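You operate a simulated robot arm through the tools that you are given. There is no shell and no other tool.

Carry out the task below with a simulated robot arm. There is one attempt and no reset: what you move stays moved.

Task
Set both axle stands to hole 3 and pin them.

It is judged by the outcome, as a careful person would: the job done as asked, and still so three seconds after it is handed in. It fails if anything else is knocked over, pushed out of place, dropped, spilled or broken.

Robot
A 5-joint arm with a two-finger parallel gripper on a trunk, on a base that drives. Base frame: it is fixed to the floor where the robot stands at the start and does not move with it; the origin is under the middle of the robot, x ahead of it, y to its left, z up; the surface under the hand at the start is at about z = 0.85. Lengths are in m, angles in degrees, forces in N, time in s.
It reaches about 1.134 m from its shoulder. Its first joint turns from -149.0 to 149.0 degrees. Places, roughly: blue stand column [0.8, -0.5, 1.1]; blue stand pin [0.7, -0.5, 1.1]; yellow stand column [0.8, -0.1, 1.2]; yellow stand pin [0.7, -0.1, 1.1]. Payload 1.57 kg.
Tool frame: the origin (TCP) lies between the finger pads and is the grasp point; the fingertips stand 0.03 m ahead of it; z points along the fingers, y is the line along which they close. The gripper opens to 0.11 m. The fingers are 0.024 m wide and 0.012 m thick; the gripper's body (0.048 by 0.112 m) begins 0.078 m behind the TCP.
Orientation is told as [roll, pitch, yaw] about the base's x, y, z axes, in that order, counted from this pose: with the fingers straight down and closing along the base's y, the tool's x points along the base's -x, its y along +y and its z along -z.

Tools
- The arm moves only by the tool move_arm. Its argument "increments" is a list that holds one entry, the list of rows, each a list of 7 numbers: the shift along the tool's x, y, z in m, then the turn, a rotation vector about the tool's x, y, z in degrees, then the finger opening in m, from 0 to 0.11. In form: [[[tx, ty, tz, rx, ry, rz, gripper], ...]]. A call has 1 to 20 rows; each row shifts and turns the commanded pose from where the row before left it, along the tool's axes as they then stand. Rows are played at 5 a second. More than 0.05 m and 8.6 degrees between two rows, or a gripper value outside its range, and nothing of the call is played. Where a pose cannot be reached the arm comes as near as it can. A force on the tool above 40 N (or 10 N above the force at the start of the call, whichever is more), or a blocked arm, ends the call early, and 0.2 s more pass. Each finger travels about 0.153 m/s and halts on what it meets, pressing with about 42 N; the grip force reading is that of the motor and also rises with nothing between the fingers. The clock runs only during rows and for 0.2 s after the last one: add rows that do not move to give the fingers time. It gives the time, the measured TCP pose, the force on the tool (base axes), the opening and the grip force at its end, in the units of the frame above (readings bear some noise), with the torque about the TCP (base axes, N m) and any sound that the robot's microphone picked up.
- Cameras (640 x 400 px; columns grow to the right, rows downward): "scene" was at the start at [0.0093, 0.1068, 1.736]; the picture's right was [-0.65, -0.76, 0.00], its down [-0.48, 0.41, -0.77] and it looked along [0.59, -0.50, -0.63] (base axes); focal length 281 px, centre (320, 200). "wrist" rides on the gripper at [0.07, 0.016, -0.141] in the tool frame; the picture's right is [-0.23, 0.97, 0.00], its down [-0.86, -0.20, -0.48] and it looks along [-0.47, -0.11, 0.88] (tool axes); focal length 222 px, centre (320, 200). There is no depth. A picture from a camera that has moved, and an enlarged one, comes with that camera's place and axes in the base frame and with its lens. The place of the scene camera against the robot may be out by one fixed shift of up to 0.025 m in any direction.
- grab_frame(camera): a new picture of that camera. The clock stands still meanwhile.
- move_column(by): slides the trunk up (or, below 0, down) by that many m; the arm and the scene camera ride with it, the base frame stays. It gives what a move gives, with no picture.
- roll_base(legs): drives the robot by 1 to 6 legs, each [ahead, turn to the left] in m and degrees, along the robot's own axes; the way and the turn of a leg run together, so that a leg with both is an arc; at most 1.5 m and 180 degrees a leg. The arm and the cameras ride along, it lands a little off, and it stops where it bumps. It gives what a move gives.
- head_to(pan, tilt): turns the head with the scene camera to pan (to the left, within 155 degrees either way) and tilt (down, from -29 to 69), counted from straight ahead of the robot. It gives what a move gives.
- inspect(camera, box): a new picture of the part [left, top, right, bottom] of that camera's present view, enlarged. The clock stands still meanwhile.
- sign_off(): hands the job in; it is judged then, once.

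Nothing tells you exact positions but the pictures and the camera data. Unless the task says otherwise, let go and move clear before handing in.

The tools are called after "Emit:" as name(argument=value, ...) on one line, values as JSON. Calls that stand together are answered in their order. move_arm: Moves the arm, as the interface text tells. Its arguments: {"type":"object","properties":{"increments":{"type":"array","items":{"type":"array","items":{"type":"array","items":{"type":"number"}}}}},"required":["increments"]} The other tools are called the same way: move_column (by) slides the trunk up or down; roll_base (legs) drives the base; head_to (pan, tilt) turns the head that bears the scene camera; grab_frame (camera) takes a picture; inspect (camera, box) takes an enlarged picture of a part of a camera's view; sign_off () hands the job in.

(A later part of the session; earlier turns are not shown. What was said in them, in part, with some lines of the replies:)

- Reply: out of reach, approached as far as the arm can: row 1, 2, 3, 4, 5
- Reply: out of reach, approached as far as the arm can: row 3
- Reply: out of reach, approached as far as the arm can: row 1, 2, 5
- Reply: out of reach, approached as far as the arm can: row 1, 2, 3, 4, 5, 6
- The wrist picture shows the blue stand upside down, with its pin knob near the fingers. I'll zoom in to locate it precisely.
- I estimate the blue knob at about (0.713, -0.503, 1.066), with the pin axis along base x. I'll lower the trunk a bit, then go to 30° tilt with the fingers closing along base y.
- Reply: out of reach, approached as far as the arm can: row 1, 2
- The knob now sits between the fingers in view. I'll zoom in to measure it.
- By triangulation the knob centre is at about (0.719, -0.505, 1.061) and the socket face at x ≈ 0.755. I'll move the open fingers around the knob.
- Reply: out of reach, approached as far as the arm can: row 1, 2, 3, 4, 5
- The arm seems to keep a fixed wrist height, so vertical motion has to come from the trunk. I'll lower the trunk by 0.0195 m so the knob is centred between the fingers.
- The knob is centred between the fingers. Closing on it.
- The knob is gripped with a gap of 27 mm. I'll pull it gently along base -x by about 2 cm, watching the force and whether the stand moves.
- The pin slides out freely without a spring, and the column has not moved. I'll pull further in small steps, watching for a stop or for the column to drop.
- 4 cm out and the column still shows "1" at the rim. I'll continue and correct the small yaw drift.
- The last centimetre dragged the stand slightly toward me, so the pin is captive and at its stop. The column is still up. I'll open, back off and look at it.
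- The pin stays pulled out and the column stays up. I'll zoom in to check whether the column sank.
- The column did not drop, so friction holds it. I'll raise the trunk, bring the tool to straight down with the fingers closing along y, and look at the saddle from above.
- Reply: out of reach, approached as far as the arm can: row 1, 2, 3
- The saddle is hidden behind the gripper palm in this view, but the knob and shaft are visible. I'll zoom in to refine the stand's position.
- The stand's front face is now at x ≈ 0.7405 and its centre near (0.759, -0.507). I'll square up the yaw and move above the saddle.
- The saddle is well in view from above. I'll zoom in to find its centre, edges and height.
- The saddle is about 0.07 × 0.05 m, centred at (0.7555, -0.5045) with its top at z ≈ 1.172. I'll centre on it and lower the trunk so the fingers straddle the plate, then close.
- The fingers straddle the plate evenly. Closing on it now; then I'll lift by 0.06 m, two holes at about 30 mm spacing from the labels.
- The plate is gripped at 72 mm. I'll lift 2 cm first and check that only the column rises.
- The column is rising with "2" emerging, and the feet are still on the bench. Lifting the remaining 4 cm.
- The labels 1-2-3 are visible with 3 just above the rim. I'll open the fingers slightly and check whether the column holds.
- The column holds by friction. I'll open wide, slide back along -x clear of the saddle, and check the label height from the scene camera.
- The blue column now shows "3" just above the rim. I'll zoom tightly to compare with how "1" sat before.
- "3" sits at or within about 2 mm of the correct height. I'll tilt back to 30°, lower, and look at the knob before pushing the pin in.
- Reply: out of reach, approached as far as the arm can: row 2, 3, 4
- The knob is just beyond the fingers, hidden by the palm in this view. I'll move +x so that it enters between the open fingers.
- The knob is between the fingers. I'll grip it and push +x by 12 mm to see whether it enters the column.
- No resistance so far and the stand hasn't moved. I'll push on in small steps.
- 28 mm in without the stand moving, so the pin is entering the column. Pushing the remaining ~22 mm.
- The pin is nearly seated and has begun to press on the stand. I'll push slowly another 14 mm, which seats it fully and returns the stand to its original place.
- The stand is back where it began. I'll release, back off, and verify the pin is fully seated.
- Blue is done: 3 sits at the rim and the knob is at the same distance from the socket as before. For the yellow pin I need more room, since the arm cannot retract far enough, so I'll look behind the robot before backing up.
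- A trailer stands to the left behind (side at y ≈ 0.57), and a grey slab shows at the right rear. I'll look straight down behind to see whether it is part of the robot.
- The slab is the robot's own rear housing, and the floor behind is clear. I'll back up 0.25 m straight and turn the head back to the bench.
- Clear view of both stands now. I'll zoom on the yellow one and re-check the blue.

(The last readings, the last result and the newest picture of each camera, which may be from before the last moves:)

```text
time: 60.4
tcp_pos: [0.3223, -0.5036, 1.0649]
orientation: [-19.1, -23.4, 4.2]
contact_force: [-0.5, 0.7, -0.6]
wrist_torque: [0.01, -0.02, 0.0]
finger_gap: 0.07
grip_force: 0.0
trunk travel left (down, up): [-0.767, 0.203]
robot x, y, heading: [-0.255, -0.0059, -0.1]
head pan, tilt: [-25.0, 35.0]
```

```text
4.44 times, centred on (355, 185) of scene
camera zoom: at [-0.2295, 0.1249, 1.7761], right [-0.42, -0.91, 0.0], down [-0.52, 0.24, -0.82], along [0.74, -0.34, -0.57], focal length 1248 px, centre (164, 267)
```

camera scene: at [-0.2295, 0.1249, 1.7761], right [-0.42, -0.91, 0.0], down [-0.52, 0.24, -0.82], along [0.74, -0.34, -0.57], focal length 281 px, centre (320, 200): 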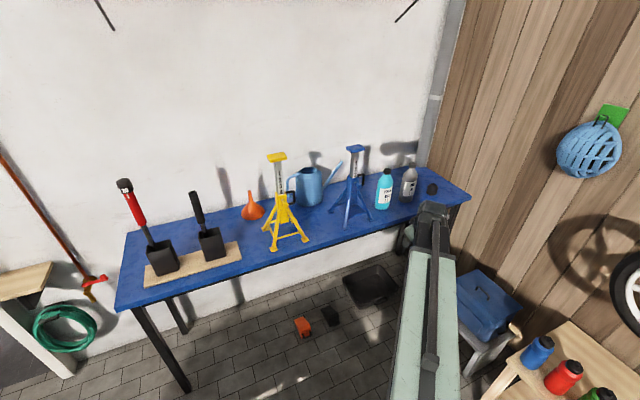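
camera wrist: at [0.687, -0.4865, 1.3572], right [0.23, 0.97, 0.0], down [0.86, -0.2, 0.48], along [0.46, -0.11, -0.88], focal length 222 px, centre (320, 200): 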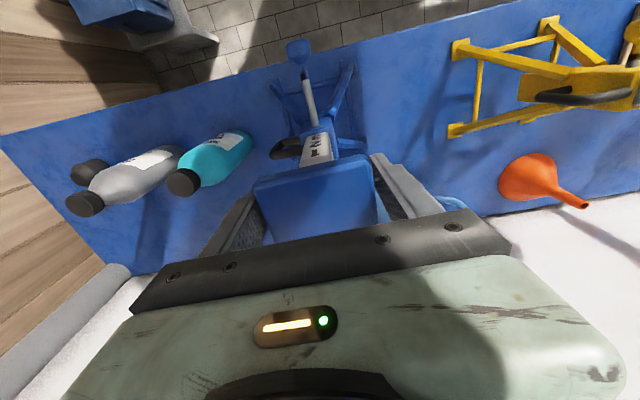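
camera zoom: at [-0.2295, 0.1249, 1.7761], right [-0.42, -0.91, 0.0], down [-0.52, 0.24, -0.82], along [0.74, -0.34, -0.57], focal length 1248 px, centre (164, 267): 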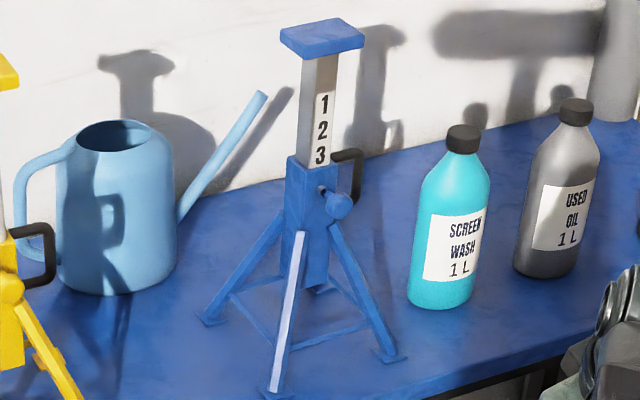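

Both stands look fine. Now I'll swing the arm left in front of the yellow stand, well short of its knob.

Emit:
move_arm(increments=[[[-0.0186, 0.0386, -0.0049, -1.16, -0.876, -2.51, 0.07], [-0.0204, 0.0379, -0.0038, -1.16, -0.876, -2.51, 0.07], [-0.0221, 0.037, -0.0027, -1.16, -0.876, -2.51, 0.07], [-0.0237, 0.036, -0.0017, -1.16, -0.876, -2.51, 0.07], [-0.0253, 0.035, -0.0006, -1.16, -0.876, -2.51, 0.07], [-0.0268, 0.0338, 0.0005, -1.16, -0.876, -2.51, 0.07], [-0.0282, 0.0326, 0.0016, -1.16, -0.876, -2.51, 0.07], [-0.0296, 0.0313, 0.0027, -1.16, -0.876, -2.51, 0.07], [-0.0309, 0.0299, 0.0038, -1.16, -0.876, -2.51, 0.07], [-0.0321, 0.0284, 0.0048, -1.16, -0.876, -2.51, 0.07], [0, 0, 0, 0, 0, 0, 0.07]]])

Emit:
grab_frame(camera="wrist")

Emit:
grab_frame(camera="scene")

```text
time: 62.8
tcp_pos: [0.4956, -0.1101, 1.0646]
orientation: [-19.2, -23.5, 33.1]
contact_force: [0.5, -0.1, -0.5]
wrist_torque: [0.01, 0.02, 0.04]
finger_gap: 0.07
grip_force: 0.2
trunk travel left (down, up): [-0.767, 0.203]
robot x, y, heading: [-0.2517, -0.0042, 0.1]
head pan, tilt: [-25.0, 35.0]
```

```text
taken
camera wrist: at [0.3656, -0.1207, 1.1553], right [-0.22, 0.95, -0.2], down [0.5, 0.29, 0.82], along [0.84, 0.08, -0.54], focal length 222 px, centre (320, 200)
```

wrist: 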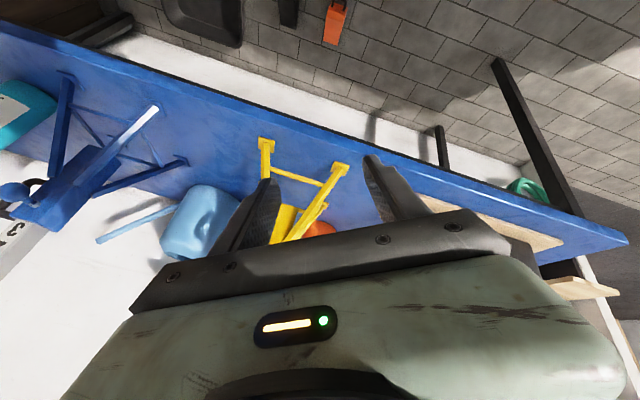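

```text
taken
camera scene: at [-0.2293, 0.1252, 1.7761], right [-0.42, -0.91, 0.0], down [-0.52, 0.24, -0.82], along [0.74, -0.34, -0.57], focal length 281 px, centre (320, 200)
```

scene: 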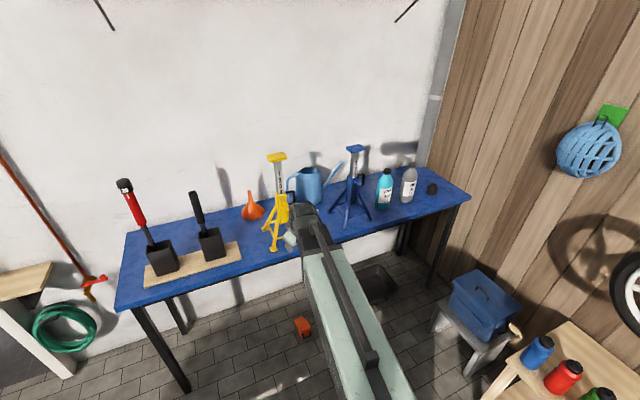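

The yellow knob is roughly at (0.72, -0.135, 1.061), with the pin along x. I'll spin the tool so the fingers close along y and approach to just short of the knob.

Emit:
move_arm(increments=[[[0, 0, 0, 0, 0, 7.6, 0.07], [0, 0, 0, 0, 0, 7.6, 0.07], [0, 0, 0, 0, 0, 7.6, 0.07], [0, 0, 0, 0, 0, 7.5, 0.07], [-0.0334, -0.0048, 0.0195, 0, 0, 0, 0.07], [-0.0334, -0.0048, 0.0195, 0, 0, 0, 0.07], [-0.0334, -0.0048, 0.0195, 0, 0, 0, 0.07], [-0.0334, -0.0048, 0.0195, 0, 0, 0, 0.07], [0, 0, 0, 0, 0, 0, 0.07]]])

Emit:
grab_frame(camera="wrist")

Emit:
inspect(camera="wrist", box=[240, 110, 420, 240])

```text
time: 64.8
tcp_pos: [0.6511, -0.1391, 1.0645]
orientation: [-3.8, -29.7, -0.2]
contact_force: [-0.3, 0.3, -0.3]
wrist_torque: [-0.02, 0.0, -0.04]
finger_gap: 0.07
grip_force: 0.0
trunk travel left (down, up): [-0.767, 0.203]
robot x, y, heading: [-0.2538, -0.0079, -0.1]
head pan, tilt: [-25.0, 35.0]
```

```text
taken
camera wrist: at [0.5226, -0.1115, 1.1524], right [0.23, 0.97, 0.06], down [0.5, -0.17, 0.85], along [0.83, -0.17, -0.52], focal length 222 px, centre (320, 200)
```

wrist: 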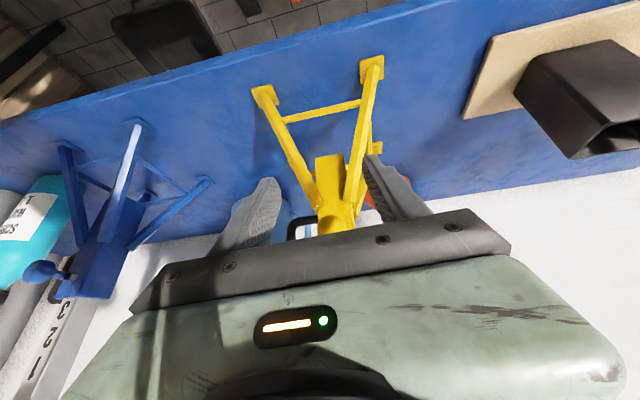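

```text
3.08 times, centred on (330, 175) of wrist
camera zoom: at [0.5226, -0.1115, 1.1524], right [0.23, 0.97, 0.06], down [0.5, -0.17, 0.85], along [0.83, -0.17, -0.52], focal length 684 px, centre (289, 277)
```

zoom: 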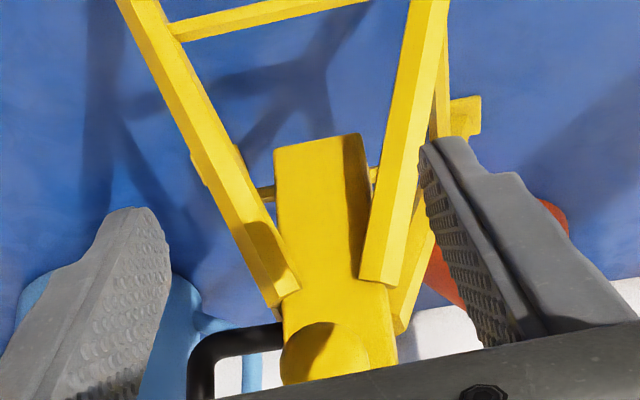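

The knob is at about (0.726, -0.143). I'll move closer, then re-measure before gripping.

Emit:
move_arm(increments=[[[-0.0178, -0.002, 0.0102, 0, 0, 0, 0.07], [-0.0178, -0.002, 0.0102, 0, 0, 0, 0.07], [0, 0, 0, 0, 0, 0, 0.06]]])

Emit:
inspect(camera="wrist", box=[240, 110, 420, 240])

```text
time: 65.6
tcp_pos: [0.6911, -0.1409, 1.0654]
orientation: [-3.9, -29.9, -0.2]
contact_force: [-1.1, -0.2, 0.1]
wrist_torque: [-0.01, -0.02, -0.04]
finger_gap: 0.0599
grip_force: 0.0
trunk travel left (down, up): [-0.767, 0.203]
robot x, y, heading: [-0.2573, -0.001, 0.4]
head pan, tilt: [-25.0, 35.0]
```

```text
3.08 times, centred on (330, 175) of wrist
camera zoom: at [0.5618, -0.1149, 1.1524], right [0.23, 0.97, 0.06], down [0.5, -0.17, 0.85], along [0.84, -0.17, -0.52], focal length 684 px, centre (289, 277)
```

zoom: 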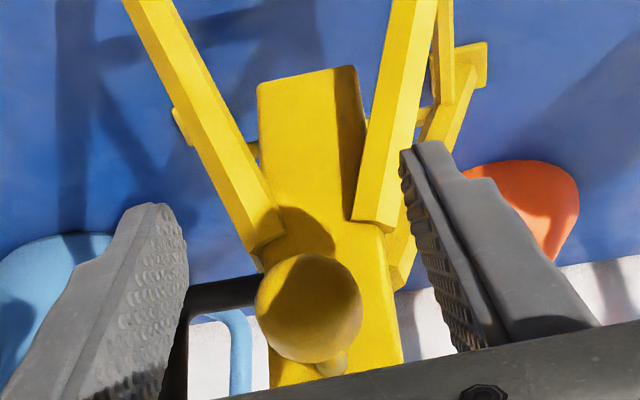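

Knob confirmed at (0.727, -0.1435, 1.061). I'll move onto it and grip.

Emit:
move_arm(increments=[[[-0.0095, -0.0005, 0.0055, 0, 0, 0, 0.06], [-0.0095, -0.0005, 0.0055, 0, 0, 0, 0.06], [-0.0095, -0.0005, 0.0055, 0, 0, 0, 0.06], [0, 0, 0, 0, 0, 0, 0.06], [0, 0, 0, 0, 0, 0, 0.04], [0, 0, 0, 0, 0, 0, 0.02], [0, 0, 0, 0, 0, 0, 0.02]]])

Emit:
inspect(camera="wrist", box=[240, 110, 420, 240])

Emit:
inspect(camera="scene", box=[250, 140, 330, 260])

```text
time: 67.2
tcp_pos: [0.7258, -0.1427, 1.066]
orientation: [-3.7, -29.7, -0.2]
contact_force: [-1.4, 3.3, 0.4]
wrist_torque: [-0.02, 0.07, 0.02]
finger_gap: 0.0269
grip_force: 37.6
trunk travel left (down, up): [-0.767, 0.203]
robot x, y, heading: [-0.2509, -0.0, 0.2]
head pan, tilt: [-25.0, 35.0]
```

```text
3.08 times, centred on (330, 175) of wrist
camera zoom: at [0.5945, -0.1165, 1.1524], right [0.23, 0.97, 0.06], down [0.5, -0.17, 0.85], along [0.83, -0.17, -0.52], focal length 684 px, centre (289, 277)
```

zoom: 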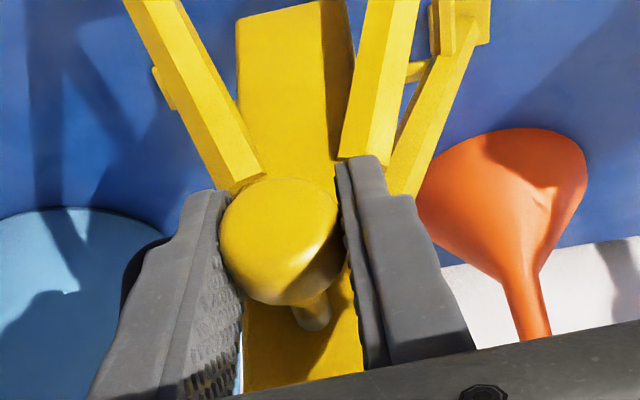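

```text
3.33 times, centred on (290, 200) of scene
camera zoom: at [-0.2292, 0.1253, 1.7761], right [-0.42, -0.91, 0.0], down [-0.52, 0.24, -0.82], along [0.74, -0.34, -0.57], focal length 936 px, centre (420, 200)
```

zoom: 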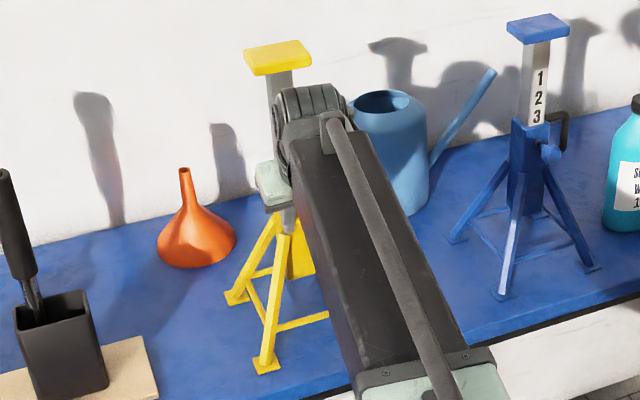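

Gripped. Pulling the yellow pin out by 44 mm, just short of its stop.

Emit:
move_arm(increments=[[[0.00347, -0.00014, -0.00198, 0, 0, 0, 0.02], [0.00347, -0.00014, -0.00198, 0, 0, 0, 0.02], [0.00347, -0.00014, -0.00198, 0, 0, 0, 0.02], [0.00347, -0.00014, -0.00198, 0, 0, 0, 0.02], [0.00347, -0.00014, -0.00198, 0, 0, 0, 0.02], [0.00347, -0.00014, -0.00198, 0, 0, 0, 0.02], [0.00347, -0.00014, -0.00198, 0, 0, 0, 0.02], [0.00347, -0.00014, -0.00198, 0, 0, 0, 0.02], [0.00347, -0.00014, -0.00198, 0, 0, 0, 0.02], [0.00347, -0.00014, -0.00198, 0, 0, 0, 0.02], [0.00347, -0.00014, -0.00198, 0, 0, 0, 0.02]]])

Emit:
inspect(camera="wrist", box=[240, 110, 420, 240])

Emit:
inspect(camera="scene", box=[250, 140, 330, 260])

```text
time: 69.6
tcp_pos: [0.6816, -0.143, 1.0654]
orientation: [-3.9, -29.7, -0.3]
contact_force: [-0.6, 1.2, -0.5]
wrist_torque: [0.02, -0.27, -0.03]
finger_gap: 0.0264
grip_force: 37.6
trunk travel left (down, up): [-0.767, 0.203]
robot x, y, heading: [-0.2506, -0.0044, 0.1]
head pan, tilt: [-25.0, 35.0]
```

```text
3.08 times, centred on (330, 175) of wrist
camera zoom: at [0.5506, -0.1165, 1.1524], right [0.23, 0.97, 0.06], down [0.5, -0.17, 0.85], along [0.83, -0.17, -0.52], focal length 684 px, centre (289, 277)
```

zoom: 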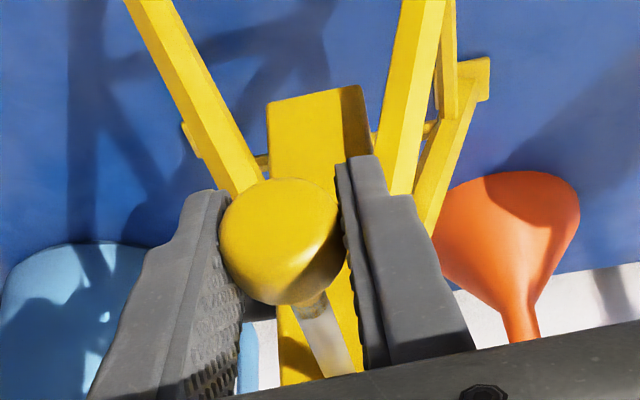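

```text
3.33 times, centred on (290, 200) of scene
camera zoom: at [-0.2293, 0.1252, 1.7761], right [-0.42, -0.91, 0.0], down [-0.52, 0.24, -0.82], along [0.74, -0.34, -0.57], focal length 936 px, centre (420, 200)
```

zoom: 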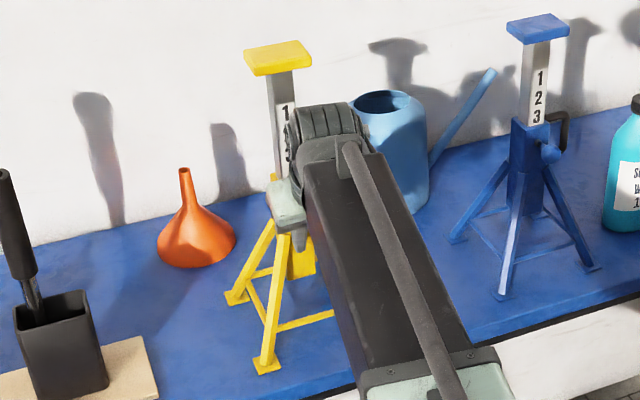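

The column and stand stayed put. I'll pull 3 mm more to be surely clear of the column, then release and back away.

Emit:
move_arm(increments=[[[0.0026, -0.0001, -0.0015, 0, 0, 0, 0.02], [0, 0, 0, 0, 0, 0, 0.02], [0, 0, 0, 0, 0, 0, 0.04], [0, 0, 0, 0, 0, 0, 0.06], [0, 0, 0, 0, 0, 0, 0.07], [0.026, -0.001, -0.0148, 0, 0, 0, 0.07], [0.026, -0.001, -0.0148, 0, 0, 0, 0.07], [0.026, -0.001, -0.0148, 0, 0, 0, 0.07], [0.026, -0.001, -0.0148, 0, 0, 0, 0.07], [0, 0, 0, 0, 0, 0, 0.07]]])

Emit:
inspect(camera="scene", box=[250, 140, 330, 260])

Emit:
inspect(camera="scene", box=[265, 170, 305, 210])

```text
time: 71.8
tcp_pos: [0.5567, -0.1409, 1.0644]
orientation: [-3.8, -29.7, -0.2]
contact_force: [-0.1, 0.5, -0.2]
wrist_torque: [0.01, 0.01, 0.0]
finger_gap: 0.0699
grip_force: 0.1
trunk travel left (down, up): [-0.767, 0.203]
robot x, y, heading: [-0.2498, -0.0042, -0.0]
head pan, tilt: [-25.0, 35.0]
```

```text
3.33 times, centred on (290, 200) of scene
camera zoom: at [-0.2294, 0.1249, 1.7761], right [-0.42, -0.91, 0.0], down [-0.52, 0.24, -0.82], along [0.74, -0.34, -0.57], focal length 936 px, centre (420, 200)
```

zoom: 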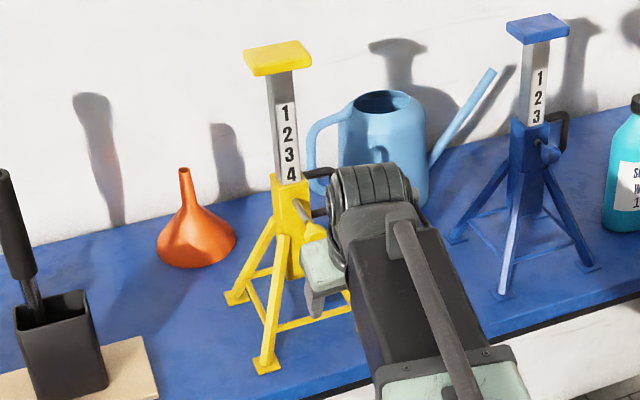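

```text
10.00 times, centred on (285, 190) of scene
camera zoom: at [-0.2294, 0.1249, 1.7761], right [-0.42, -0.91, 0.0], down [-0.52, 0.24, -0.82], along [0.74, -0.34, -0.57], focal length 2808 px, centre (670, 300)
```

zoom: 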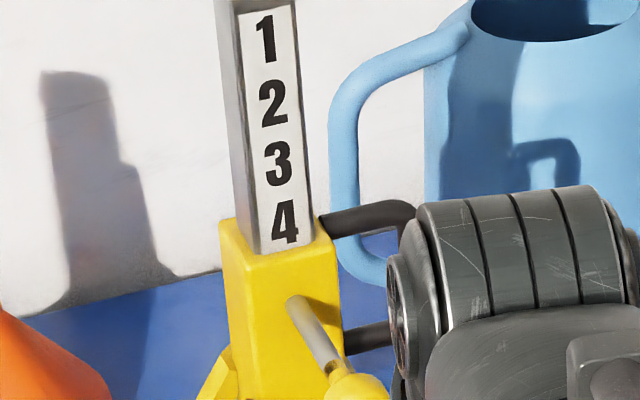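

The yellow column is still at 4 with its pin out. I'll raise the trunk and look at the saddle from the wrist at its level.

Emit:
move_column(by=0.182)

Emit:
grab_frame(camera="wrist")

Emit:
grab_frame(camera="scene")

```text
time: 73.8
tcp_pos: [0.5583, -0.1419, 1.2472]
orientation: [-3.8, -29.8, -0.2]
contact_force: [-1.0, -1.2, 0.6]
wrist_torque: [-0.01, 0.03, 0.01]
finger_gap: 0.0699
grip_force: 0.0
trunk travel left (down, up): [-0.949, 0.021]
robot x, y, heading: [-0.2523, -0.0067, 0.2]
head pan, tilt: [-25.0, 35.0]
```

```text
taken
camera wrist: at [0.4272, -0.115, 1.3344], right [0.23, 0.97, 0.06], down [0.5, -0.17, 0.85], along [0.83, -0.17, -0.52], focal length 222 px, centre (320, 200)
```

wrist: 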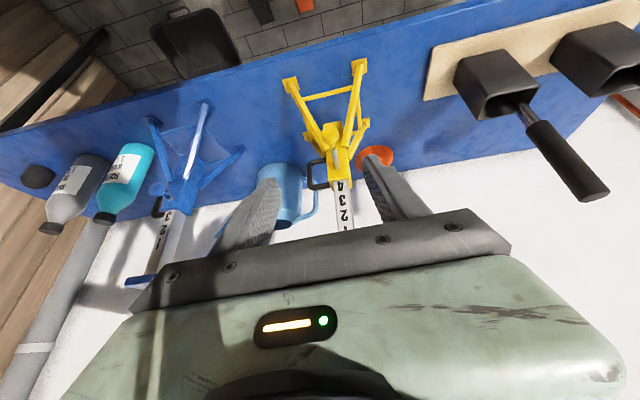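

```text
taken
camera scene: at [-0.2293, 0.1249, 1.9581], right [-0.42, -0.91, 0.0], down [-0.52, 0.24, -0.82], along [0.74, -0.34, -0.57], focal length 281 px, centre (320, 200)
```

scene: 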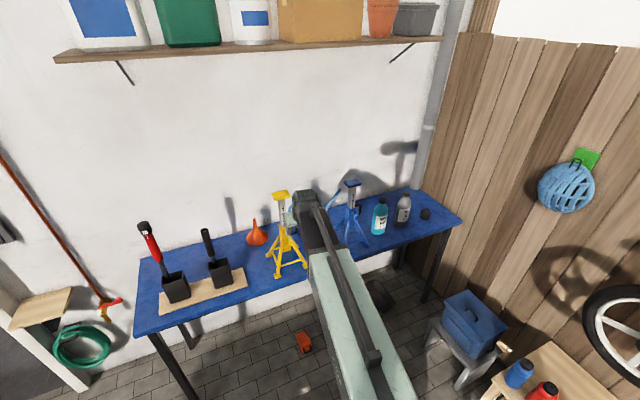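

Emit:
inspect(camera="scene", box=[262, 180, 322, 220])

Emit:
inspect(camera="scene", box=[330, 170, 390, 210])

```text
10.00 times, centred on (292, 200) of scene
camera zoom: at [-0.2293, 0.1249, 1.9581], right [-0.42, -0.91, 0.0], down [-0.52, 0.24, -0.82], along [0.74, -0.34, -0.57], focal length 2808 px, centre (600, 200)
```

zoom: 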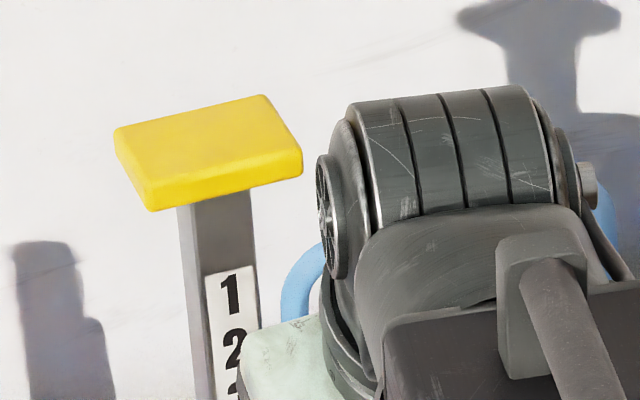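

```text
10.00 times, centred on (360, 190) of scene
camera zoom: at [-0.2293, 0.1249, 1.9581], right [-0.42, -0.91, 0.0], down [-0.52, 0.24, -0.82], along [0.74, -0.34, -0.57], focal length 2808 px, centre (-80, 300)
```

zoom: 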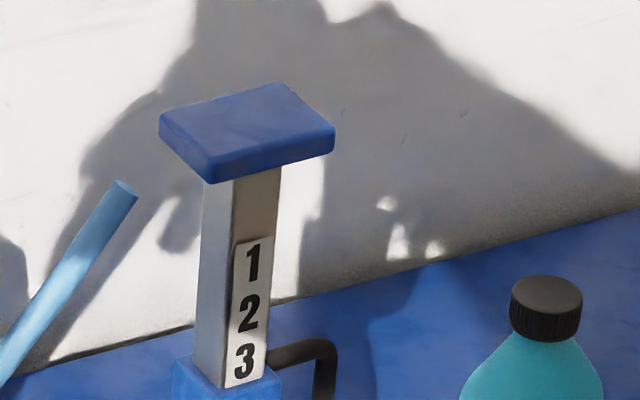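

The yellow saddle top is near z ≈ 1.263. I'll open wide and advance partway, then check alignment with the saddle.

Emit:
move_arm(increments=[[[0, 0, 0, 0, 0, 0, 0.1], [-0.0321, 0.0008, 0.0183, 0, 0, 0, 0.105], [-0.0321, 0.0008, 0.0183, 0, 0, 0, 0.105], [-0.0321, 0.0008, 0.0183, 0, 0, 0, 0.105], [0, 0, 0, 0, 0, 0, 0.105]]])

Emit:
grab_frame(camera="wrist")

Emit:
inspect(camera="scene", box=[255, 170, 335, 230])

```text
time: 75.0
tcp_pos: [0.6691, -0.1431, 1.2476]
orientation: [-3.8, -29.8, -0.2]
contact_force: [-0.9, 0.0, 0.3]
wrist_torque: [-0.01, 0.01, 0.01]
finger_gap: 0.1052
grip_force: 0.2
trunk travel left (down, up): [-0.949, 0.021]
robot x, y, heading: [-0.2553, -0.0053, 0.2]
head pan, tilt: [-25.0, 35.0]
```

```text
taken
camera wrist: at [0.5385, -0.1173, 1.3346], right [0.23, 0.97, 0.06], down [0.5, -0.17, 0.85], along [0.84, -0.17, -0.52], focal length 222 px, centre (320, 200)
```

wrist: 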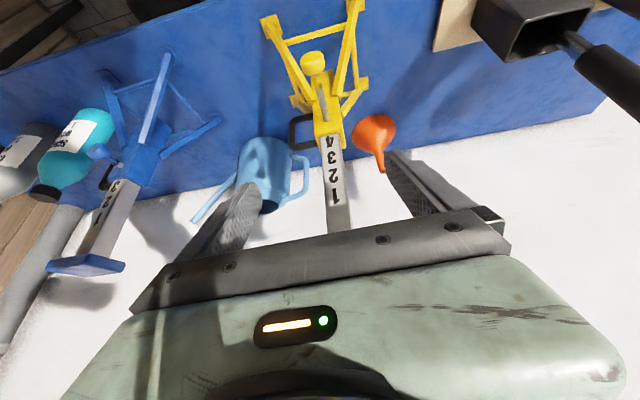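

```text
6.67 times, centred on (295, 200) of scene
camera zoom: at [-0.2298, 0.1249, 1.9582], right [-0.42, -0.91, 0.0], down [-0.52, 0.24, -0.82], along [0.74, -0.34, -0.57], focal length 1872 px, centre (487, 200)
```

zoom: 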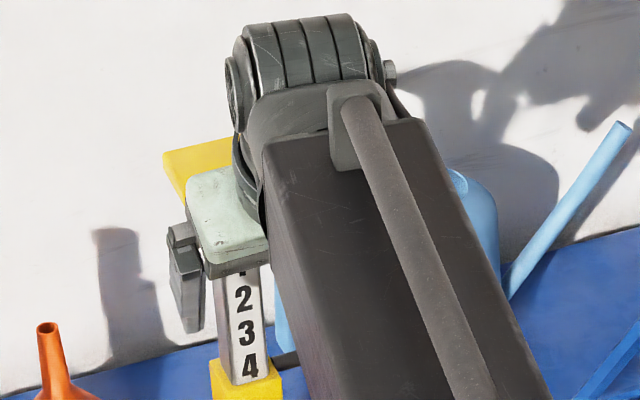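

Emit:
inspect(camera="wrist", box=[290, 120, 370, 230])

```text
3.64 times, centred on (330, 175) of wrist
camera zoom: at [0.5385, -0.1173, 1.3346], right [0.23, 0.97, 0.06], down [0.5, -0.17, 0.85], along [0.84, -0.17, -0.52], focal length 808 px, centre (284, 291)
```

zoom: 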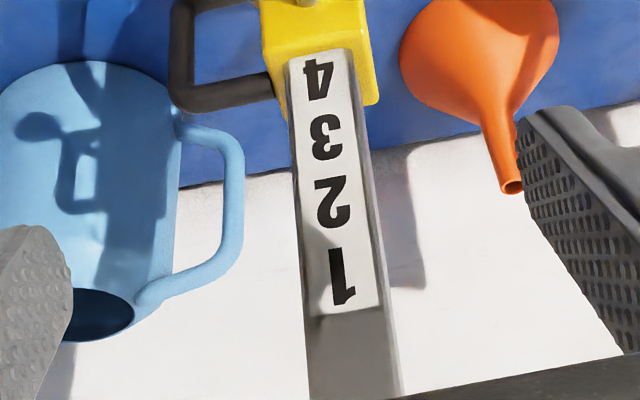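

The labels confirm 30 mm spacing and the column is centred at y ≈ -0.144. I'll advance until the fingers straddle the saddle.

Emit:
move_arm(increments=[[[-0.0321, 0.0008, 0.0183, 0, 0, 0, 0.105], [-0.0321, 0.0008, 0.0183, 0, 0, 0, 0.105], [-0.0321, 0.0008, 0.0183, 0, 0, 0, 0.105], [0, 0, 0, 0, 0, 0, 0.105]]])

Emit:
inspect(camera="wrist", box=[180, 100, 460, 275])

Emit:
inspect(camera="scene", box=[255, 170, 335, 230])

```text
time: 76.0
tcp_pos: [0.7775, -0.1446, 1.2467]
orientation: [-3.8, -29.7, -0.1]
contact_force: [0.3, -0.2, -0.5]
wrist_torque: [-0.02, 0.03, 0.01]
finger_gap: 0.105
grip_force: 0.1
trunk travel left (down, up): [-0.949, 0.021]
robot x, y, heading: [-0.251, -0.0047, 0.1]
head pan, tilt: [-25.0, 35.0]
```

```text
2.29 times, centred on (320, 188) of wrist
camera zoom: at [0.6478, -0.1185, 1.3346], right [0.23, 0.97, 0.06], down [0.5, -0.17, 0.85], along [0.83, -0.17, -0.52], focal length 508 px, centre (320, 229)
```

zoom: 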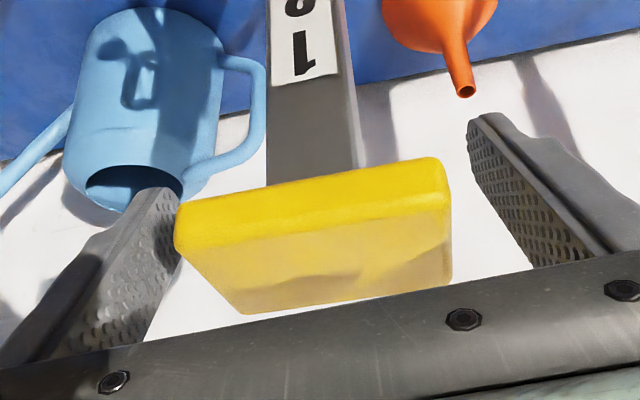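

```text
6.67 times, centred on (295, 200) of scene
camera zoom: at [-0.2298, 0.1249, 1.9582], right [-0.42, -0.91, 0.0], down [-0.52, 0.24, -0.82], along [0.74, -0.34, -0.57], focal length 1872 px, centre (487, 200)
```

zoom: 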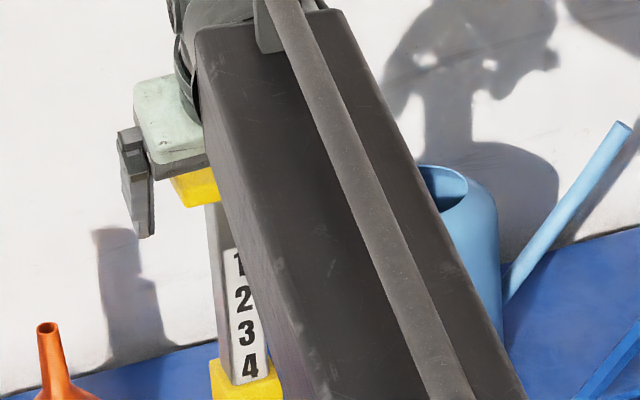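

The fingers straddle the saddle symmetrically. Closing on it.

Emit:
move_arm(increments=[[[0, 0, 0, 0, 0, 0, 0.09], [0, 0, 0, 0, 0, 0, 0.075], [0, 0, 0, 0, 0, 0, 0.06], [0, 0, 0, 0, 0, 0, 0.06], [0, 0, 0, 0, 0, 0, 0.06]]])

Emit:
inspect(camera="wrist", box=[180, 60, 460, 235])

Emit:
inspect(camera="scene", box=[255, 170, 335, 260])

```text
time: 77.2
tcp_pos: [0.7771, -0.1445, 1.2469]
orientation: [-3.8, -29.7, -0.3]
contact_force: [0.2, 1.9, 0.6]
wrist_torque: [0.53, -0.04, 0.72]
finger_gap: 0.0729
grip_force: 42.2
trunk travel left (down, up): [-0.949, 0.021]
robot x, y, heading: [-0.2523, -0.003, -0.0]
head pan, tilt: [-25.0, 35.0]
```

```text
2.29 times, centred on (320, 148) of wrist
camera zoom: at [0.6482, -0.1184, 1.3343], right [0.23, 0.97, 0.06], down [0.5, -0.17, 0.85], along [0.83, -0.17, -0.52], focal length 508 px, centre (320, 320)
```

zoom: 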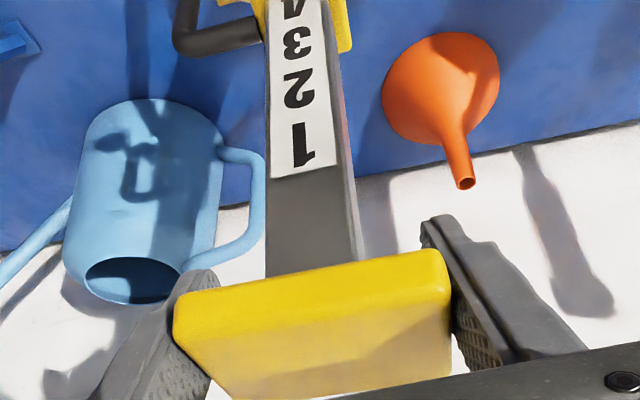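

```text
4.44 times, centred on (295, 215) of scene
camera zoom: at [-0.2291, 0.1251, 1.9581], right [-0.42, -0.91, 0.0], down [-0.52, 0.24, -0.82], along [0.74, -0.34, -0.57], focal length 1248 px, centre (431, 133)
```

zoom: 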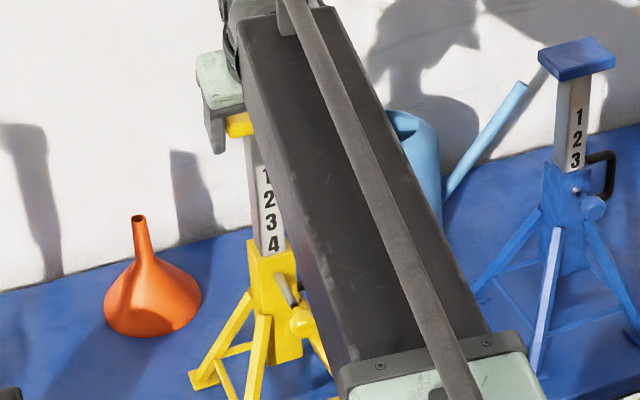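

Gripped at 73 mm. Lowering the column by 30 mm with the trunk.

Emit:
move_column(by=-0.03)

Emit:
inspect(camera="wrist", box=[180, 60, 460, 235])

Emit:
inspect(camera="scene", box=[255, 170, 335, 260])

```text
time: 77.9
tcp_pos: [0.7788, -0.1454, 1.2166]
orientation: [-3.9, -29.6, -0.4]
contact_force: [-1.3, 1.4, 0.2]
wrist_torque: [0.53, -0.3, 0.3]
finger_gap: 0.0724
grip_force: 41.4
trunk travel left (down, up): [-0.919, 0.051]
robot x, y, heading: [-0.2497, -0.0071, 0.1]
head pan, tilt: [-25.0, 35.0]
```

```text
2.29 times, centred on (320, 148) of wrist
camera zoom: at [0.6487, -0.1185, 1.3036], right [0.23, 0.97, 0.06], down [0.5, -0.17, 0.85], along [0.83, -0.17, -0.53], focal length 508 px, centre (320, 320)
```

zoom: 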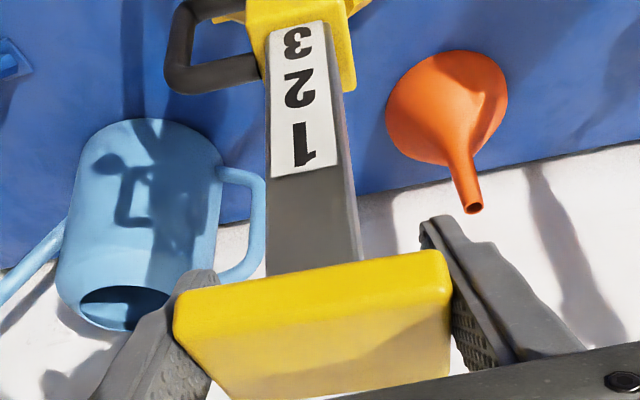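

```text
4.44 times, centred on (295, 215) of scene
camera zoom: at [-0.2281, 0.1249, 1.9279], right [-0.42, -0.91, 0.0], down [-0.52, 0.24, -0.82], along [0.74, -0.34, -0.57], focal length 1248 px, centre (431, 133)
```

zoom: 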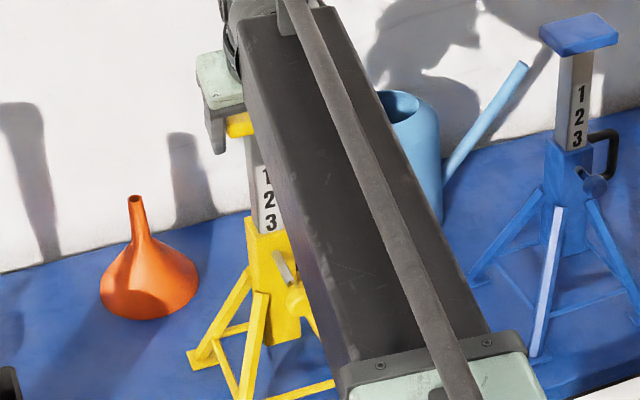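

"3" is now at the rim. Opening and backing straight off.

Emit:
move_arm(increments=[[[0, 0, 0, 0, 0, 0, 0.08], [0, 0, 0, 0, 0, 0, 0.1], [0, 0, 0, 0, 0, 0, 0.105], [0.0321, -0.0013, -0.0183, 0, 0, 0, 0.105], [0.0321, -0.0013, -0.0183, 0, 0, 0, 0.105], [0.0321, -0.0013, -0.0183, 0, 0, 0, 0.105], [0.0321, -0.0013, -0.0183, 0, 0, 0, 0.105], [0.0321, -0.0013, -0.0183, 0, 0, 0, 0.105], [0.0321, -0.0013, -0.0183, 0, 0, 0, 0.1], [0, 0, 0, 0, 0, 0, 0.07]]])

Emit:
inspect(camera="scene", box=[255, 170, 335, 260])

Emit:
inspect(camera="scene", box=[272, 210, 304, 230])

Emit:
inspect(camera="wrist", box=[290, 110, 370, 200])

```text
time: 80.1
tcp_pos: [0.5553, -0.1439, 1.2164]
orientation: [-3.8, -29.6, -0.2]
contact_force: [0.8, -0.4, 0.0]
wrist_torque: [0.03, 0.03, 0.01]
finger_gap: 0.07
grip_force: 0.1
trunk travel left (down, up): [-0.919, 0.051]
robot x, y, heading: [-0.2561, -0.0109, 0.4]
head pan, tilt: [-25.0, 35.0]
```

```text
4.44 times, centred on (295, 215) of scene
camera zoom: at [-0.2291, 0.1248, 1.9281], right [-0.42, -0.91, 0.0], down [-0.52, 0.24, -0.82], along [0.74, -0.34, -0.57], focal length 1248 px, centre (431, 133)
```

zoom: 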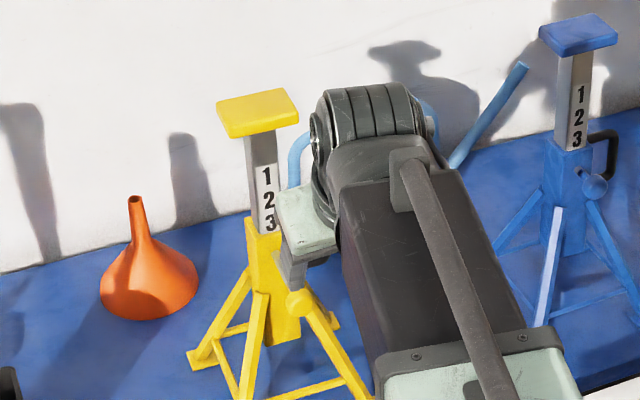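

```text
16.00 times, centred on (288, 220) of scene
camera zoom: at [-0.2291, 0.1248, 1.9281], right [-0.42, -0.91, 0.0], down [-0.52, 0.24, -0.82], along [0.74, -0.34, -0.57], focal length 4492 px, centre (832, -120)
```

zoom: 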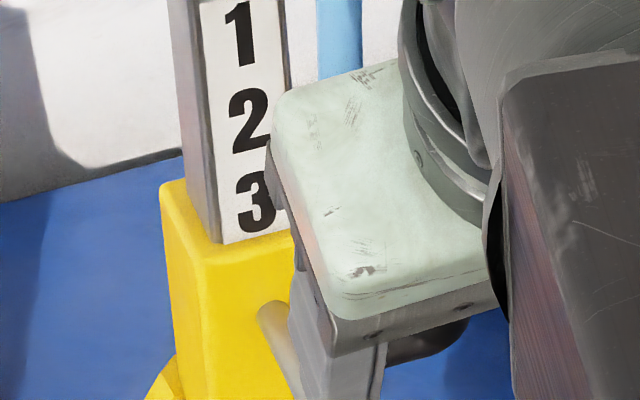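

```text
4.44 times, centred on (330, 155) of wrist
camera zoom: at [0.4266, -0.1181, 1.3043], right [0.23, 0.97, 0.06], down [0.5, -0.17, 0.85], along [0.83, -0.17, -0.52], focal length 987 px, centre (276, 400)
```

zoom: 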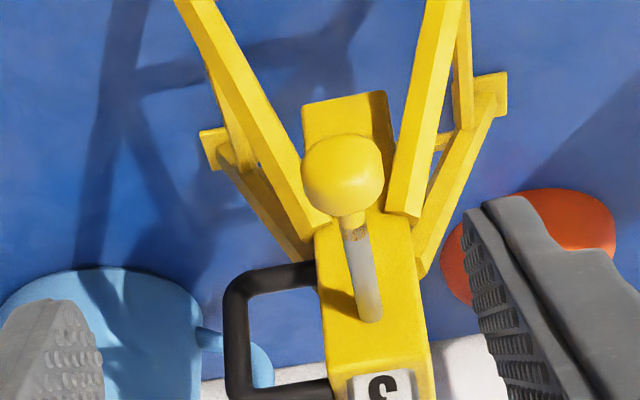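

The yellow column stays at 3 after release. Now I'll lower to the knob's height (knob at about (0.677, -0.142)) and close in on it.

Emit:
move_column(by=-0.152)

Emit:
move_arm(increments=[[[-0.0302, 0.0017, 0.0172, 0, 0, 0, 0.06], [-0.0302, 0.0017, 0.0172, 0, 0, 0, 0.06], [-0.0215, 0.0012, 0.0122, 0, 0, 0, 0.06], [-0.0174, 0.001, 0.0099, 0, 0, 0, 0.06], [0, 0, 0, 0, 0, 0, 0.06]]])

Emit:
inspect(camera="wrist", box=[240, 110, 420, 240])

```text
time: 81.9
tcp_pos: [0.5563, -0.1435, 1.0658]
orientation: [-3.7, -29.7, -0.2]
contact_force: [0.3, -0.7, -0.4]
wrist_torque: [0.0, 0.02, -0.03]
finger_gap: 0.0701
grip_force: 0.0
trunk travel left (down, up): [-0.767, 0.203]
robot x, y, heading: [-0.2526, -0.0054, -0.3]
head pan, tilt: [-25.0, 35.0]
```

```text
time: 83.1
tcp_pos: [0.6706, -0.141, 1.0639]
orientation: [-3.9, -29.7, -0.1]
contact_force: [0.5, -0.1, -0.2]
wrist_torque: [-0.02, -0.01, -0.02]
finger_gap: 0.06
grip_force: 0.0
trunk travel left (down, up): [-0.767, 0.203]
robot x, y, heading: [-0.2538, -0.002, 0.2]
head pan, tilt: [-25.0, 35.0]
```

```text
3.08 times, centred on (330, 175) of wrist
camera zoom: at [0.5407, -0.1144, 1.1524], right [0.23, 0.97, 0.06], down [0.5, -0.17, 0.85], along [0.83, -0.17, -0.52], focal length 684 px, centre (289, 277)
```

zoom: 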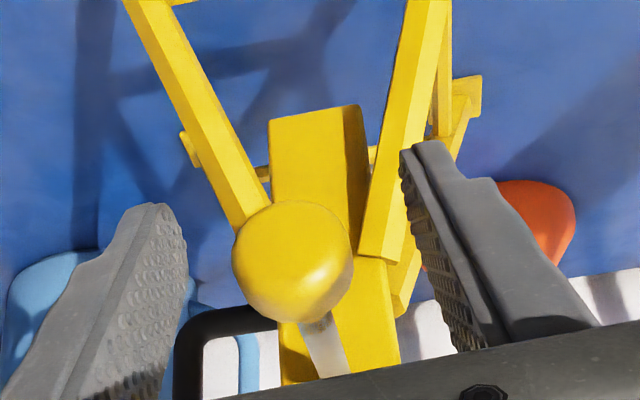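

The knob is between the fingers. I'll move 6 mm closer, grip, and push in 28 mm while monitoring.

Emit:
move_arm(increments=[[[-0.0052, 0.0002, 0.003, 0, 0, 0, 0.06], [0, 0, 0, 0, 0, 0, 0.04], [0, 0, 0, 0, 0, 0, 0.02], [0, 0, 0, 0, 0, 0, 0.02], [-0.00347, 0.00014, 0.00198, 0, 0, 0, 0.02], [-0.00347, 0.00014, 0.00198, 0, 0, 0, 0.02], [-0.00347, 0.00014, 0.00198, 0, 0, 0, 0.02], [-0.00347, 0.00014, 0.00198, 0, 0, 0, 0.02], [-0.00347, 0.00014, 0.00198, 0, 0, 0, 0.02], [-0.00347, 0.00014, 0.00198, 0, 0, 0, 0.02], [-0.00347, 0.00014, 0.00198, 0, 0, 0, 0.02]]])

Emit:
inspect(camera="wrist", box=[240, 110, 420, 240])

Emit:
inspect(camera="scene", box=[250, 140, 330, 260])

```text
time: 85.5
tcp_pos: [0.7044, -0.1435, 1.0658]
orientation: [-4.0, -29.7, -0.2]
contact_force: [-0.1, 5.3, 1.4]
wrist_torque: [-0.09, 0.1, 0.09]
finger_gap: 0.0263
grip_force: 37.9
trunk travel left (down, up): [-0.767, 0.203]
robot x, y, heading: [-0.2534, -0.003, -0.2]
head pan, tilt: [-25.0, 35.0]
```

```text
3.08 times, centred on (330, 175) of wrist
camera zoom: at [0.575, -0.1166, 1.1526], right [0.23, 0.97, 0.06], down [0.5, -0.17, 0.85], along [0.83, -0.17, -0.52], focal length 684 px, centre (289, 277)
```

zoom: 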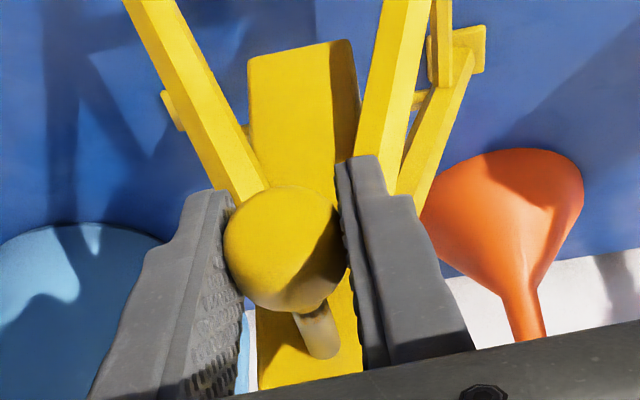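

```text
3.33 times, centred on (290, 200) of scene
camera zoom: at [-0.2295, 0.1257, 1.7761], right [-0.42, -0.91, 0.0], down [-0.52, 0.24, -0.82], along [0.74, -0.34, -0.57], focal length 936 px, centre (420, 200)
```

zoom: 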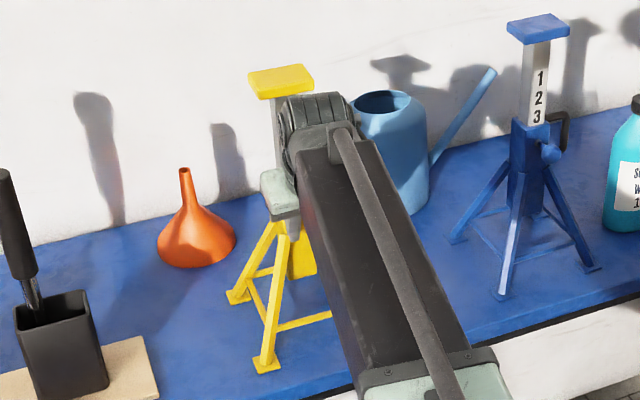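

The pin is going in smoothly and the stand hasn't moved. I'll ease the small sideways force and push the last 20 mm.

Emit:
move_arm(increments=[[[-0.00347, 0.0008, 0.00198, 0, 0, 0, 0.02], [-0.00347, 0.0008, 0.00198, 0, 0, 0, 0.02], [-0.00347, 0.00014, 0.00198, 0, 0, 0, 0.02], [-0.00347, 0.00014, 0.00198, 0, 0, 0, 0.02], [-0.00347, 0.00014, 0.00198, 0, 0, 0, 0.02]]])

Emit:
inspect(camera="wrist", box=[240, 110, 420, 240])

Emit:
inspect(camera="scene", box=[250, 140, 330, 260])

```text
time: 86.7
tcp_pos: [0.7239, -0.1416, 1.064]
orientation: [-3.8, -29.5, -0.2]
contact_force: [-6.9, 0.4, -1.2]
wrist_torque: [-0.06, 0.14, 0.0]
finger_gap: 0.0267
grip_force: 37.9
trunk travel left (down, up): [-0.767, 0.203]
robot x, y, heading: [-0.2521, -0.0038, -0.1]
head pan, tilt: [-25.0, 35.0]
```

```text
3.08 times, centred on (330, 175) of wrist
camera zoom: at [0.5941, -0.1161, 1.1529], right [0.23, 0.97, 0.06], down [0.5, -0.17, 0.85], along [0.83, -0.17, -0.53], focal length 684 px, centre (289, 277)
```

zoom: 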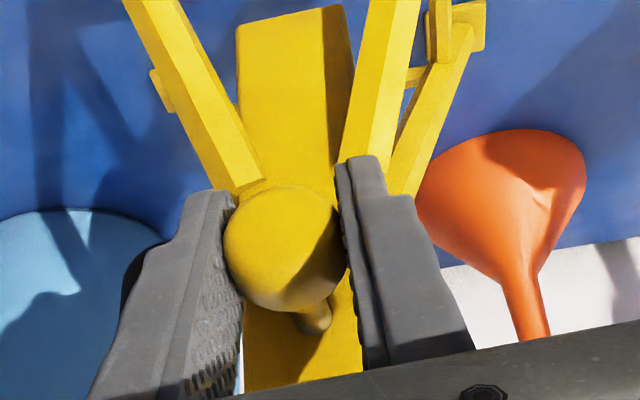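

```text
3.33 times, centred on (290, 200) of scene
camera zoom: at [-0.2302, 0.1249, 1.7761], right [-0.42, -0.91, 0.0], down [-0.52, 0.24, -0.82], along [0.74, -0.34, -0.57], focal length 936 px, centre (420, 200)
```

zoom: 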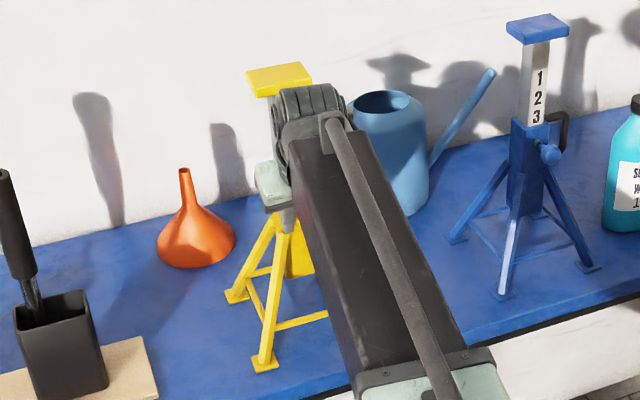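

A force of 7 N shows the pin is at its stop, and the view matches the original seated pin. I'll press 3 mm more to be sure, then release and back off.

Emit:
move_arm(increments=[[[-0.0026, 0.0001, 0.0015, 0, 0, 0, 0.02], [0, 0, 0, 0, 0, 0, 0.02], [0, 0, 0, 0, 0, 0, 0.04], [0, 0, 0, 0, 0, 0, 0.06], [0, 0, 0, 0, 0, 0, 0.07], [0.026, -0.001, -0.0148, 0, 0, 0, 0.07], [0.026, -0.001, -0.0148, 0, 0, 0, 0.07], [0.026, -0.001, -0.0148, 0, 0, 0, 0.07], [0.026, -0.001, -0.0148, 0, 0, 0, 0.07], [0.026, -0.001, -0.0148, 0, 0, 0, 0.07], [0, 0, 0, 0, 0, 0, 0.07]]])

Emit:
grab_frame(camera="scene")

Emit:
inspect(camera="scene", box=[265, 180, 305, 220])

Emit:
inspect(camera="scene", box=[335, 165, 375, 205])

Emit:
inspect(camera="wrist", box=[240, 110, 420, 240])

```text
time: 89.1
tcp_pos: [0.5776, -0.1429, 1.0644]
orientation: [-3.8, -29.7, -0.2]
contact_force: [0.2, 0.7, -0.5]
wrist_torque: [0.04, -0.03, -0.02]
finger_gap: 0.0702
grip_force: 0.0
trunk travel left (down, up): [-0.767, 0.203]
robot x, y, heading: [-0.2555, -0.0026, 0.2]
head pan, tilt: [-25.0, 35.0]
```

```text
taken
camera scene: at [-0.2294, 0.1249, 1.7761], right [-0.42, -0.91, 0.0], down [-0.52, 0.24, -0.82], along [0.74, -0.34, -0.57], focal length 281 px, centre (320, 200)
```

scene: 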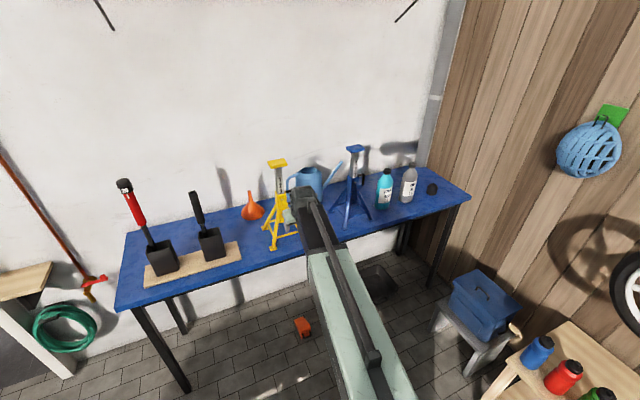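

```text
10.00 times, centred on (285, 200) of scene
camera zoom: at [-0.2294, 0.1249, 1.7761], right [-0.42, -0.91, 0.0], down [-0.52, 0.24, -0.82], along [0.74, -0.34, -0.57], focal length 2808 px, centre (670, 200)
```

zoom: 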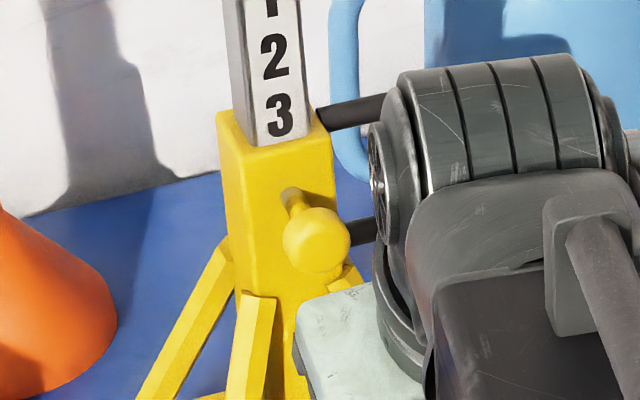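

```text
10.00 times, centred on (355, 185) of scene
camera zoom: at [-0.2294, 0.1249, 1.7761], right [-0.42, -0.91, 0.0], down [-0.52, 0.24, -0.82], along [0.74, -0.34, -0.57], focal length 2808 px, centre (-30, 350)
```

zoom: 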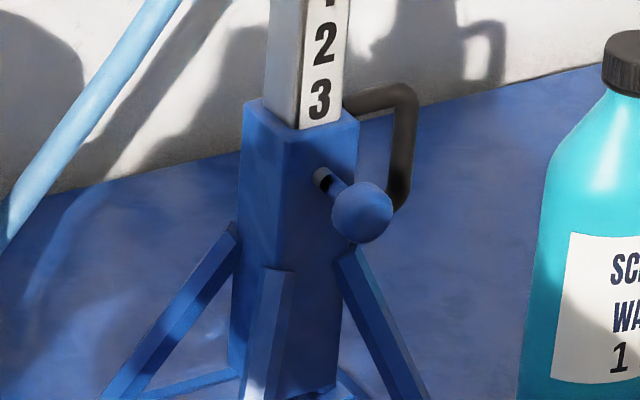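

```text
3.08 times, centred on (330, 175) of wrist
camera zoom: at [0.4463, -0.1162, 1.1525], right [0.23, 0.97, 0.06], down [0.5, -0.17, 0.85], along [0.83, -0.17, -0.52], focal length 684 px, centre (289, 277)
```

zoom: 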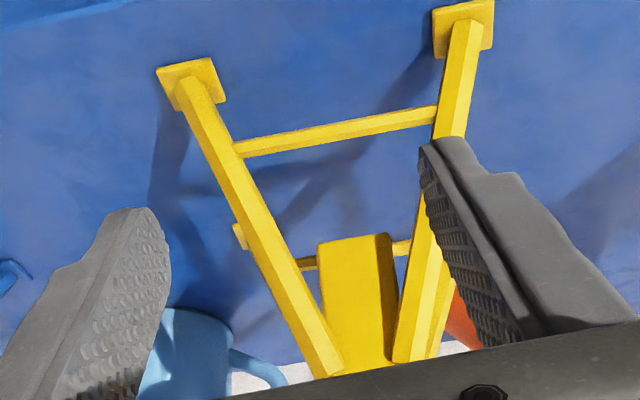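

Both show 3 at the rim with knobs close in. I'll check the blue pin closely once more for full seating.

Emit:
inspect(camera="scene", box=[350, 175, 376, 192])

Emit:
inspect(camera="scene", box=[278, 188, 304, 208])

```text
16.00 times, centred on (363, 184) of scene
camera zoom: at [-0.2294, 0.1249, 1.7761], right [-0.42, -0.91, 0.0], down [-0.52, 0.24, -0.82], along [0.74, -0.34, -0.57], focal length 4492 px, centre (-368, 464)
```

zoom: 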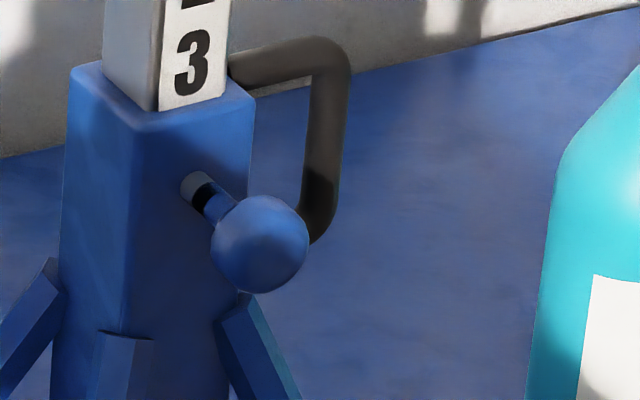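

```text
16.00 times, centred on (291, 198) of scene
camera zoom: at [-0.2294, 0.1249, 1.7761], right [-0.42, -0.91, 0.0], down [-0.52, 0.24, -0.82], along [0.74, -0.34, -0.57], focal length 4492 px, centre (784, 232)
```

zoom: 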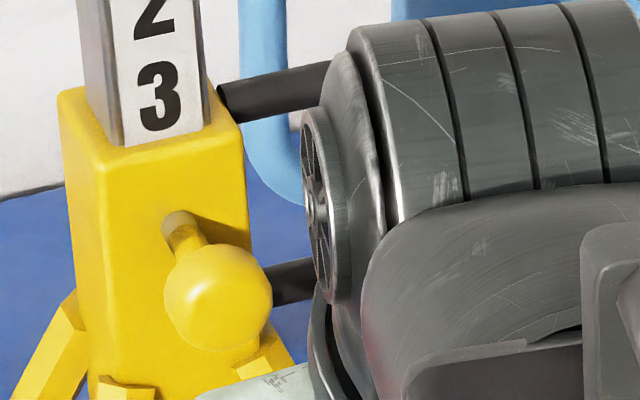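

Both stands now show 3 at the rim. Each knob is about 35 mm from its socket, the same as when originally seated, and nothing else on the bench has moved. The gripper is open and clear, so I'm handing in.

Emit:
sign_off()

```text
The job is handed in.
```

Both axle stands are set to hole 3, pinned, and handed in. I haven't seen the judged result.

- **Blue stand:** I raised the column from hole 1 to hole 3. While pulling the pin I dragged the stand about 1.3 cm towards the robot. I pushed it back to roughly its original place when I seated the pin.
- **Yellow stand:** I lowered the column from hole 4 to hole 3. In the pictures the stand barely moved.

In the last pictures both labels show 3 at the rim and both knobs sit about 35 mm from the socket, as they did at the start. Each pin went in without resistance until it reached its stop. I couldn't see the holes themselves, so the seating is judged from that depth and the labels.

Nothing else on the bench was touched. The robot was backed up 0.25 m to reach the yellow pin and was left there, with the gripper open and clear.
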